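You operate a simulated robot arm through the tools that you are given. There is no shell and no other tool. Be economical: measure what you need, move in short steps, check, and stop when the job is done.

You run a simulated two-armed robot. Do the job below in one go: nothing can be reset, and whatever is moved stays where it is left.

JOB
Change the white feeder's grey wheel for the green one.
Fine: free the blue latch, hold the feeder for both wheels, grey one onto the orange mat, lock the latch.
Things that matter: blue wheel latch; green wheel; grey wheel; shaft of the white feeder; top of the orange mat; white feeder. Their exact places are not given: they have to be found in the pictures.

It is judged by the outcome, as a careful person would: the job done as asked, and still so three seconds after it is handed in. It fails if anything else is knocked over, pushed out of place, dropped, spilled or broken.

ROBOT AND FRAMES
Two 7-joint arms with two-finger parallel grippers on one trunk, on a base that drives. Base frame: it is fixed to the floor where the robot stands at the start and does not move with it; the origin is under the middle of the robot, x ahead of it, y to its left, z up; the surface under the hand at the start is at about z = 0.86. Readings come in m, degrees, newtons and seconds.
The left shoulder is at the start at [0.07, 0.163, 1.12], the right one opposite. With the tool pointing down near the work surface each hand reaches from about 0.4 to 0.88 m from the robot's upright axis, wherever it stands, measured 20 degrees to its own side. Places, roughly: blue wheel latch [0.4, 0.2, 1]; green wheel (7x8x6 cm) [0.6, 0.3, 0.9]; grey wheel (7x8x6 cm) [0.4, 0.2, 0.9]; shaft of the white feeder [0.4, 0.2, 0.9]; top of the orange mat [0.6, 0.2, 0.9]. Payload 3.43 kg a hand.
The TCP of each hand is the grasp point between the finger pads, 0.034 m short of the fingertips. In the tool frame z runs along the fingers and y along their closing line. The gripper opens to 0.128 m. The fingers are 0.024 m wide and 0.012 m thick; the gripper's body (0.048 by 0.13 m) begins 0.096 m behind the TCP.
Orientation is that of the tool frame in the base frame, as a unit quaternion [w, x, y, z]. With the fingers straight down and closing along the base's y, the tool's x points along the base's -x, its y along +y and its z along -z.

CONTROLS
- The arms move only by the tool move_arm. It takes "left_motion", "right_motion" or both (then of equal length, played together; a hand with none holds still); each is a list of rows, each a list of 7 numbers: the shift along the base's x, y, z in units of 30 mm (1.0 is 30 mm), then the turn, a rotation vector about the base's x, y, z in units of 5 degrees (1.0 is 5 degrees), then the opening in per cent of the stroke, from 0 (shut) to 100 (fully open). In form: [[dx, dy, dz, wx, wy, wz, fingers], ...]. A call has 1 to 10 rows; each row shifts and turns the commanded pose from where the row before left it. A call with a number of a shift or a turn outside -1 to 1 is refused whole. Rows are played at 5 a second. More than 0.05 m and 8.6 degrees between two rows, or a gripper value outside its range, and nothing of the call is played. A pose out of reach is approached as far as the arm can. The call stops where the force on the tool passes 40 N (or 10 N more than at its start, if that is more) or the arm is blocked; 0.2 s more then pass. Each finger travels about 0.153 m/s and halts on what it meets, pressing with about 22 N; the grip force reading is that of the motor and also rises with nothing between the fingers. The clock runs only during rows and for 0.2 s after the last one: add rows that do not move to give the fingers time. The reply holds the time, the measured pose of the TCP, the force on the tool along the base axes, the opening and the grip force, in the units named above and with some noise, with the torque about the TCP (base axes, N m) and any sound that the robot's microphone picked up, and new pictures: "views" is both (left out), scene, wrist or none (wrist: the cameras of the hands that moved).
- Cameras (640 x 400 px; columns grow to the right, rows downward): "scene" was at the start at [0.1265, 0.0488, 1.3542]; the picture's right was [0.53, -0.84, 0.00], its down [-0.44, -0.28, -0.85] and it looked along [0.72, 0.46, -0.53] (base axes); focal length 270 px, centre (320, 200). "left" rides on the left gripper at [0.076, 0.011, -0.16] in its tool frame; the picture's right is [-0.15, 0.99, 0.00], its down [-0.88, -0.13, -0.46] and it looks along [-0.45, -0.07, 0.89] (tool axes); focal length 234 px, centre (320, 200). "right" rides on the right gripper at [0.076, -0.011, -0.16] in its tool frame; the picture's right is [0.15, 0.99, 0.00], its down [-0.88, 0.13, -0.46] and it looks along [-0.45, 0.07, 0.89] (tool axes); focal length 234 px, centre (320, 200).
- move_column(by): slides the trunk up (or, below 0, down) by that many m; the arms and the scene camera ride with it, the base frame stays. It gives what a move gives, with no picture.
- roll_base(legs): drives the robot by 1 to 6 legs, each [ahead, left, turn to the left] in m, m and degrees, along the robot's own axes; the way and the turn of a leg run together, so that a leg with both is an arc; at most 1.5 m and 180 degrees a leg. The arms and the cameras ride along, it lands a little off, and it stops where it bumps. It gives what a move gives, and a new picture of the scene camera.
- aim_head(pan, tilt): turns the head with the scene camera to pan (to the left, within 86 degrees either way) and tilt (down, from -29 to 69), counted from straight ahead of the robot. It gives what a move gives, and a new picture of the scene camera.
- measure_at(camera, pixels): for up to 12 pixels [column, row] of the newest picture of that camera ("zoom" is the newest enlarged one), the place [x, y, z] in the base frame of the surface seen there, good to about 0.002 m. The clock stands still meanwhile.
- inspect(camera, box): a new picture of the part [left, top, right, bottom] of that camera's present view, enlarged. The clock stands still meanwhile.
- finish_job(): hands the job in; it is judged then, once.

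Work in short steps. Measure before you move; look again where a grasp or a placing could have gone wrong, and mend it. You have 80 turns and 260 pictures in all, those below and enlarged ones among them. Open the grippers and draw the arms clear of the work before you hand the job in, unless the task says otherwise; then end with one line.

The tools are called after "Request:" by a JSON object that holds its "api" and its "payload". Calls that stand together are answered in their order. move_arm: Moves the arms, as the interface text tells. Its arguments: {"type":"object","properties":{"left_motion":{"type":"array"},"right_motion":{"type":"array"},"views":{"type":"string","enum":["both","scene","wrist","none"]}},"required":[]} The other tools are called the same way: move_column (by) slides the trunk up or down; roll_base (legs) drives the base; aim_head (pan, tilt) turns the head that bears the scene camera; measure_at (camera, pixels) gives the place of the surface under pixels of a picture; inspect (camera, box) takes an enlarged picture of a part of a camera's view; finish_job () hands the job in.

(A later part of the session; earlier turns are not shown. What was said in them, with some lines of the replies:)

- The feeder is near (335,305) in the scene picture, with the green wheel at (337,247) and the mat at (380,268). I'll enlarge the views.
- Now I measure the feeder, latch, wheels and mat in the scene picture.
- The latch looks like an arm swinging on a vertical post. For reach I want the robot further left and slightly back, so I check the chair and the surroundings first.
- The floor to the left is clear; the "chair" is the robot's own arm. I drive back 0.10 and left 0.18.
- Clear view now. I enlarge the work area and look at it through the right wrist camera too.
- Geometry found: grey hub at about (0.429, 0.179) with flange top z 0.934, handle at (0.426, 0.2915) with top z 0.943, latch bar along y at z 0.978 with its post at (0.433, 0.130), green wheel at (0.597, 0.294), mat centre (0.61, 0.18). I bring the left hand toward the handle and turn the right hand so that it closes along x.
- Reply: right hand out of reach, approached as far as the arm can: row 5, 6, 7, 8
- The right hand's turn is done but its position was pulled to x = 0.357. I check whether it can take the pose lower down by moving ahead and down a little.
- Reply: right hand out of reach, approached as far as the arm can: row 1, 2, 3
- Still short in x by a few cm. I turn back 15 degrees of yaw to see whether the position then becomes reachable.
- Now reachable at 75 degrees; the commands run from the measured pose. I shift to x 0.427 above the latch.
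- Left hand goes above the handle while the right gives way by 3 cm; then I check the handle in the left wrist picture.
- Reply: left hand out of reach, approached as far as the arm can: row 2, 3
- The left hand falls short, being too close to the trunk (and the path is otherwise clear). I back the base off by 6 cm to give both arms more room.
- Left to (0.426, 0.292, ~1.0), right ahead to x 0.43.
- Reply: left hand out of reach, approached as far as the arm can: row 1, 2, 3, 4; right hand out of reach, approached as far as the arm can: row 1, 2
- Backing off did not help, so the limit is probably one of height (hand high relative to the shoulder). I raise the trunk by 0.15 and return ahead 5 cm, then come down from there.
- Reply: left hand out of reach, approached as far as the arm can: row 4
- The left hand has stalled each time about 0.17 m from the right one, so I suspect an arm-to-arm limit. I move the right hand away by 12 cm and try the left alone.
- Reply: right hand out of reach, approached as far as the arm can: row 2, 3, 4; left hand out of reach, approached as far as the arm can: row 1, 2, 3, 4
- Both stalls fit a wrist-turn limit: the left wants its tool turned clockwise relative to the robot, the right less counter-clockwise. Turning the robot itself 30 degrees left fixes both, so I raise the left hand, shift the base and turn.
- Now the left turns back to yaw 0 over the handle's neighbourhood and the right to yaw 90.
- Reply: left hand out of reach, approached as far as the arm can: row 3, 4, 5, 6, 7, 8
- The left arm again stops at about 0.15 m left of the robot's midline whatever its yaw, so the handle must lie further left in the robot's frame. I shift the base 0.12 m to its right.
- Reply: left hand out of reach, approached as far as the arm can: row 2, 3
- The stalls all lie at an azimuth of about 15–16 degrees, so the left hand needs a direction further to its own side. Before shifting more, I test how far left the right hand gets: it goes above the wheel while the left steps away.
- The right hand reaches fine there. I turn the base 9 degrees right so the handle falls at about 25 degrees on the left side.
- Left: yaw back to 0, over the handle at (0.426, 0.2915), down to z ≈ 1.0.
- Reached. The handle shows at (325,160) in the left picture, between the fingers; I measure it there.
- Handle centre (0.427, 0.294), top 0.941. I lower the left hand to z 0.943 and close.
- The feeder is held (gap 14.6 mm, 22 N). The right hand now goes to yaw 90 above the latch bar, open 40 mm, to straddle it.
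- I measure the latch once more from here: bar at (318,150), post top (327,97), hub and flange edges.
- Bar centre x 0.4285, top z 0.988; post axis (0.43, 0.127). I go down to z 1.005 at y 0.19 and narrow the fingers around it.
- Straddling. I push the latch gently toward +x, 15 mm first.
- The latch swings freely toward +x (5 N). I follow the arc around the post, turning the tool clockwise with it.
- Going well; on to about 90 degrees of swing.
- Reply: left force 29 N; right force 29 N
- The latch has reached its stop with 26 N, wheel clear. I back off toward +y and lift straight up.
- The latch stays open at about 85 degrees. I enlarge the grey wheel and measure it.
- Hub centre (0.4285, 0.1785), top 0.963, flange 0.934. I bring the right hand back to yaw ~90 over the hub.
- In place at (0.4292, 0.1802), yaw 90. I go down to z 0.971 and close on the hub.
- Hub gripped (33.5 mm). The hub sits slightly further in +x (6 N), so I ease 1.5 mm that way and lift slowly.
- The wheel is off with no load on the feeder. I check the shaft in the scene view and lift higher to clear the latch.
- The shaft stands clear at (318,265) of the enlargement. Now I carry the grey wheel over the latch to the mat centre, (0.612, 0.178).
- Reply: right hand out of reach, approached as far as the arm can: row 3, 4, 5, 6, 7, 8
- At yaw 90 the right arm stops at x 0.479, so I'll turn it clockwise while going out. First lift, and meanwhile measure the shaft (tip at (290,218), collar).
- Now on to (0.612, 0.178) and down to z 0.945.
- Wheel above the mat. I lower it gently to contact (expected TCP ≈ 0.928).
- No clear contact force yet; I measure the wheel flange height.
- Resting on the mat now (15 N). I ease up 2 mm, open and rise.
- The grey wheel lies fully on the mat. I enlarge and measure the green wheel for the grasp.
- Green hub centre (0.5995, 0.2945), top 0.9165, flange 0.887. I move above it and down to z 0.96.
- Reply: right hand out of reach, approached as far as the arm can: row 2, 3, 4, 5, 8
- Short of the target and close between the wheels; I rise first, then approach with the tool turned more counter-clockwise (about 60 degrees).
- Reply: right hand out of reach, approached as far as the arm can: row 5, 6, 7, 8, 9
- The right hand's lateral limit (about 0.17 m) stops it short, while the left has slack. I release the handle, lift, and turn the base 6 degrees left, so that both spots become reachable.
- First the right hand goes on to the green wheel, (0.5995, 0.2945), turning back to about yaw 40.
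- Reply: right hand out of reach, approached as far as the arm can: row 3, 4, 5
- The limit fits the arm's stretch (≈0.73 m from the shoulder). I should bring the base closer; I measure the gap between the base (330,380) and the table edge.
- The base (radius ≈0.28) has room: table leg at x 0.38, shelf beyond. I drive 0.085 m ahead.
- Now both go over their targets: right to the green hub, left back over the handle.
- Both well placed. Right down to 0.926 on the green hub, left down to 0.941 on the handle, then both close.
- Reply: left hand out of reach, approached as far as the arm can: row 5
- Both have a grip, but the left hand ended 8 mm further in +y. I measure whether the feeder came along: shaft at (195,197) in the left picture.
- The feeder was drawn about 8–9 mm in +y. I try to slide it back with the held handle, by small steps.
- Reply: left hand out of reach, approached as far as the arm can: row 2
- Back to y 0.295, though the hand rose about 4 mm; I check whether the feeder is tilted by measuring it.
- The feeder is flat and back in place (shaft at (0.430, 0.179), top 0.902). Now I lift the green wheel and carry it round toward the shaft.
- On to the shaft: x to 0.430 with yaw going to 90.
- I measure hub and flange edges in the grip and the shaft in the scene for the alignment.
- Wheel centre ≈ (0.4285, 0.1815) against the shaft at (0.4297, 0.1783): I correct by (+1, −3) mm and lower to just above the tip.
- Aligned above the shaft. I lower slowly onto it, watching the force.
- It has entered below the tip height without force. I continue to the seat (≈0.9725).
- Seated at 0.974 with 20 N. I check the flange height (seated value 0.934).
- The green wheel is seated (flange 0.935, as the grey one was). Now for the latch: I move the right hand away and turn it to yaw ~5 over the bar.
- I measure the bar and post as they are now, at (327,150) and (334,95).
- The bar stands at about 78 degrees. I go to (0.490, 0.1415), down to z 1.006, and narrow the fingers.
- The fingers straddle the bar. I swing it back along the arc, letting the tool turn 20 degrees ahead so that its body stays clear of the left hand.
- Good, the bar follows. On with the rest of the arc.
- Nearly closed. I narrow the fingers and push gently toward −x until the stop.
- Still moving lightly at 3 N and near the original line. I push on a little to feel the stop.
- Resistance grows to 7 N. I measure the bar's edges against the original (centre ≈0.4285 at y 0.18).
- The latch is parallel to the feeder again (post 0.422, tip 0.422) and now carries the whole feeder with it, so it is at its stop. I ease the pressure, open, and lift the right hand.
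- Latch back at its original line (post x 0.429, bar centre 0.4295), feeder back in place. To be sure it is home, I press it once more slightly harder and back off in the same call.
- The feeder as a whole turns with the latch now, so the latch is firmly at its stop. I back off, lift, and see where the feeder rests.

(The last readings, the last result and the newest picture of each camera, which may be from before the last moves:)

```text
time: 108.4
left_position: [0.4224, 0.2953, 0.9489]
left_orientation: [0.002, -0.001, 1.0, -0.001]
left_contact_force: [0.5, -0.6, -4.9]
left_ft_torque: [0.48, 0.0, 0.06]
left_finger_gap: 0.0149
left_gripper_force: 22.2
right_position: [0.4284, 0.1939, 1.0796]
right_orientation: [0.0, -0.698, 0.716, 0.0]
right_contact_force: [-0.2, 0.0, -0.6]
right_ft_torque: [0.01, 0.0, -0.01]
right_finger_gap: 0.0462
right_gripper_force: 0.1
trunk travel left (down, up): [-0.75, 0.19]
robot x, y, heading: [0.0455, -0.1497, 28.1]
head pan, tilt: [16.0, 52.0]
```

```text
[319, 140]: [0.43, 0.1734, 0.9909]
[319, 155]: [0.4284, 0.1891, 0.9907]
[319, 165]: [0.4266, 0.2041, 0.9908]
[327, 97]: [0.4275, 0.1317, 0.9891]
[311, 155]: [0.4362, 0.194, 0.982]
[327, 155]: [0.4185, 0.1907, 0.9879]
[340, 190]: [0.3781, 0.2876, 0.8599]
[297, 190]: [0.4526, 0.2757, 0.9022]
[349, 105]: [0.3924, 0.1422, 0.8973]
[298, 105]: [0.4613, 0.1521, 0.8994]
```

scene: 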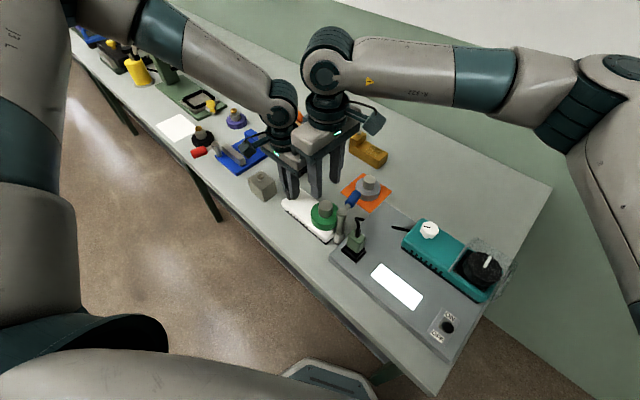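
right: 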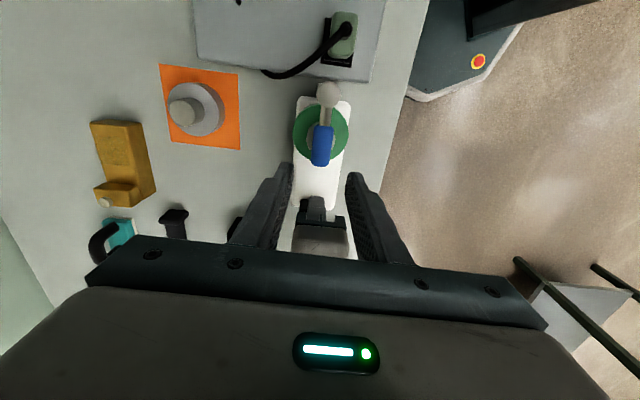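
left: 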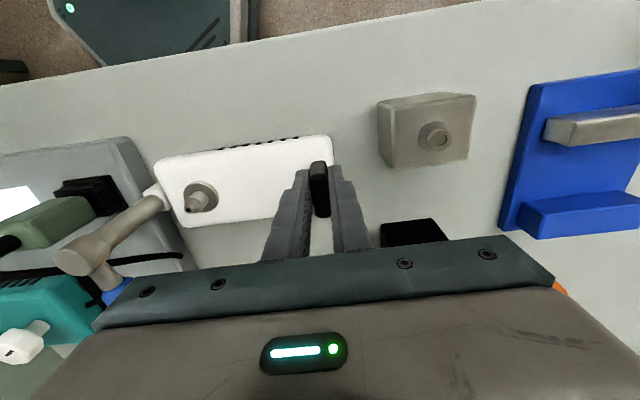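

The feeder sprang back to its place with the latch closed. I let the left hand down 3 mm, open it slowly and raise it; the right moves up and away.

Request:
{"api": "move_arm", "payload": {"left_motion": [[0, 0, -0.08, 0, 0, 0, 0], [0, 0, 0, 0, 0, 0, 14], [0, 0, 0, 0, 0, 0, 22], [0, 0, 0, 0, 0, 0, 31], [0, 0, 0, 0, 0, 0, 31], [0, 0, 0.8, 0, 0, 0, 31], [0, 0, 1, 0, 0, 0, 31], [0, 0.3, 1, 0, 0, 0, 31], [0, 0.5, 1, 0, 0, 0, 31], [0, 0.5, 1, 0, 0, 0, 31]], "right_motion": [[0, 0, 0, 0, 0, 0, 36], [0, 0, 0, 0, 0, 0, 36], [0, 0, 0.5, 0, 0, 0, 36], [0, -0.3, 1, 0, 0, 0, 36], [0, -0.5, 1, 0, 0, 0, 36], [0, -0.5, 0, 0, 0, 0, 36], [0, -0.5, 0, 0, 0, 0, 36], [0, 0, 0, 0, 0, 0, 36], [0, 0, 0, 0, 0, 0, 36], [0, 0, 0, 0, 0, 0, 36]], "views": "both"}}

Request:
{"api": "inspect", "payload": {"camera": "scene", "box": [260, 155, 400, 255]}}

```text
time: 110.6
left_position: [0.4211, 0.3331, 1.0915]
left_orientation: [0.003, -0.001, 1.0, 0.0]
left_contact_force: [-1.3, 0.6, -0.5]
left_ft_torque: [-0.01, 0.04, -0.03]
left_finger_gap: 0.0395
left_gripper_force: 0.1
left hand out of reach, approached as far as the arm can: row 1
right_position: [0.4267, 0.1378, 1.1549]
right_orientation: [0.001, -0.699, 0.715, 0.0]
right_contact_force: [-1.0, -0.1, 0.1]
right_ft_torque: [0.01, -0.02, -0.01]
right_finger_gap: 0.0459
right_gripper_force: 0.0
trunk travel left (down, up): [-0.75, 0.19]
robot x, y, heading: [0.0496, -0.1498, 27.9]
head pan, tilt: [16.0, 52.0]
```

scene: 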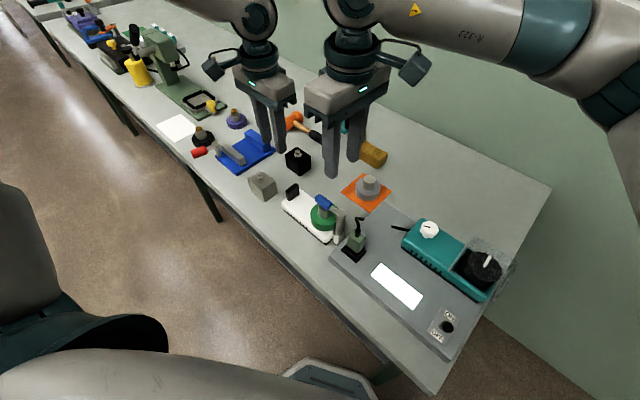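
right: 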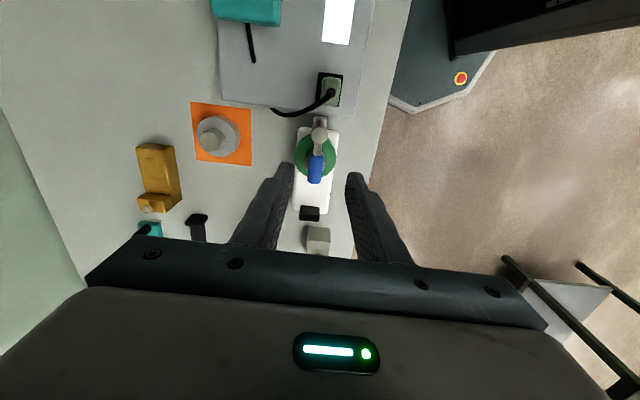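
left: 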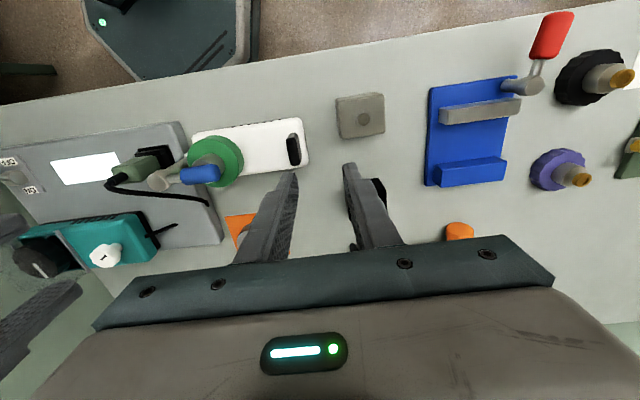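

```text
4.00 times, centred on (330, 205) of scene
5 turns are left
```

zoom: 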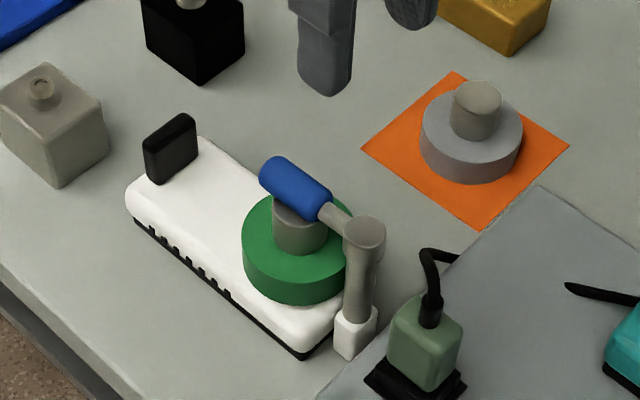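

All in place: green wheel seated, latch closed over it, grey wheel on the mat. A last position check of feeder and latch while I raise and open both hands.

Request:
{"api": "measure_at", "payload": {"camera": "zoom", "pixels": [[170, 125], [364, 228], [265, 170], [320, 200], [190, 190], [290, 285]]}}

Request:
{"api": "move_arm", "payload": {"left_motion": [[0, 0.5, 1, 0, 0, 0, 50], [0, 0.5, 1, 0, 0, 0, 90], [0, 0.5, 0.5, 0, 0, 0, 100], [0, 0, 0, 0, 0, 0, 100]], "right_motion": [[0, 0, 1, 0, 0, 0, 50], [0, 0, 1, 0, 0, 0, 90], [0, 0, 0, 0, 0, 0, 100], [0, 0, 0, 0, 0, 0, 100]], "views": "scene"}}

```text
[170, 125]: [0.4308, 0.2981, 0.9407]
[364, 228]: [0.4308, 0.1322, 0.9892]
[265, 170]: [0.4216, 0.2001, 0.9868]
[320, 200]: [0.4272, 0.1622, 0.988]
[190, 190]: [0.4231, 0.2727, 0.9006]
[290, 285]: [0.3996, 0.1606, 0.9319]
```

```text
time: 111.6
left_position: [0.4239, 0.3796, 1.1654]
left_orientation: [0.002, -0.001, 1.0, -0.001]
left_contact_force: [0.0, 0.3, -0.2]
left_ft_torque: [0.02, -0.01, -0.01]
left_finger_gap: 0.1278
left_gripper_force: 0.1
right_position: [0.4281, 0.1395, 1.2124]
right_orientation: [0.001, -0.699, 0.715, 0.0]
right_contact_force: [-0.1, -0.6, 0.0]
right_ft_torque: [-0.03, -0.02, 0.02]
right_finger_gap: 0.1281
right_gripper_force: 0.2
trunk travel left (down, up): [-0.75, 0.19]
robot x, y, heading: [0.0503, -0.1495, 27.9]
head pan, tilt: [16.0, 52.0]
4 turns are left
```

scene: 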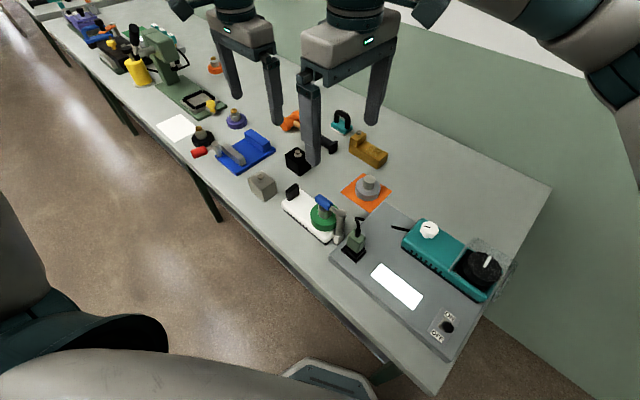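

The feeder is within about 3 mm of where it started, the latch is closed and the hands are open and clear. I hand the job in.

Request:
{"api": "finish_job", "payload": {}}

```text
The job is handed in.
```

The green wheel is seated on the white feeder with the blue latch closed over it, the grey wheel is on the orange mat, and the feeder sits within a few millimetres of where it started.
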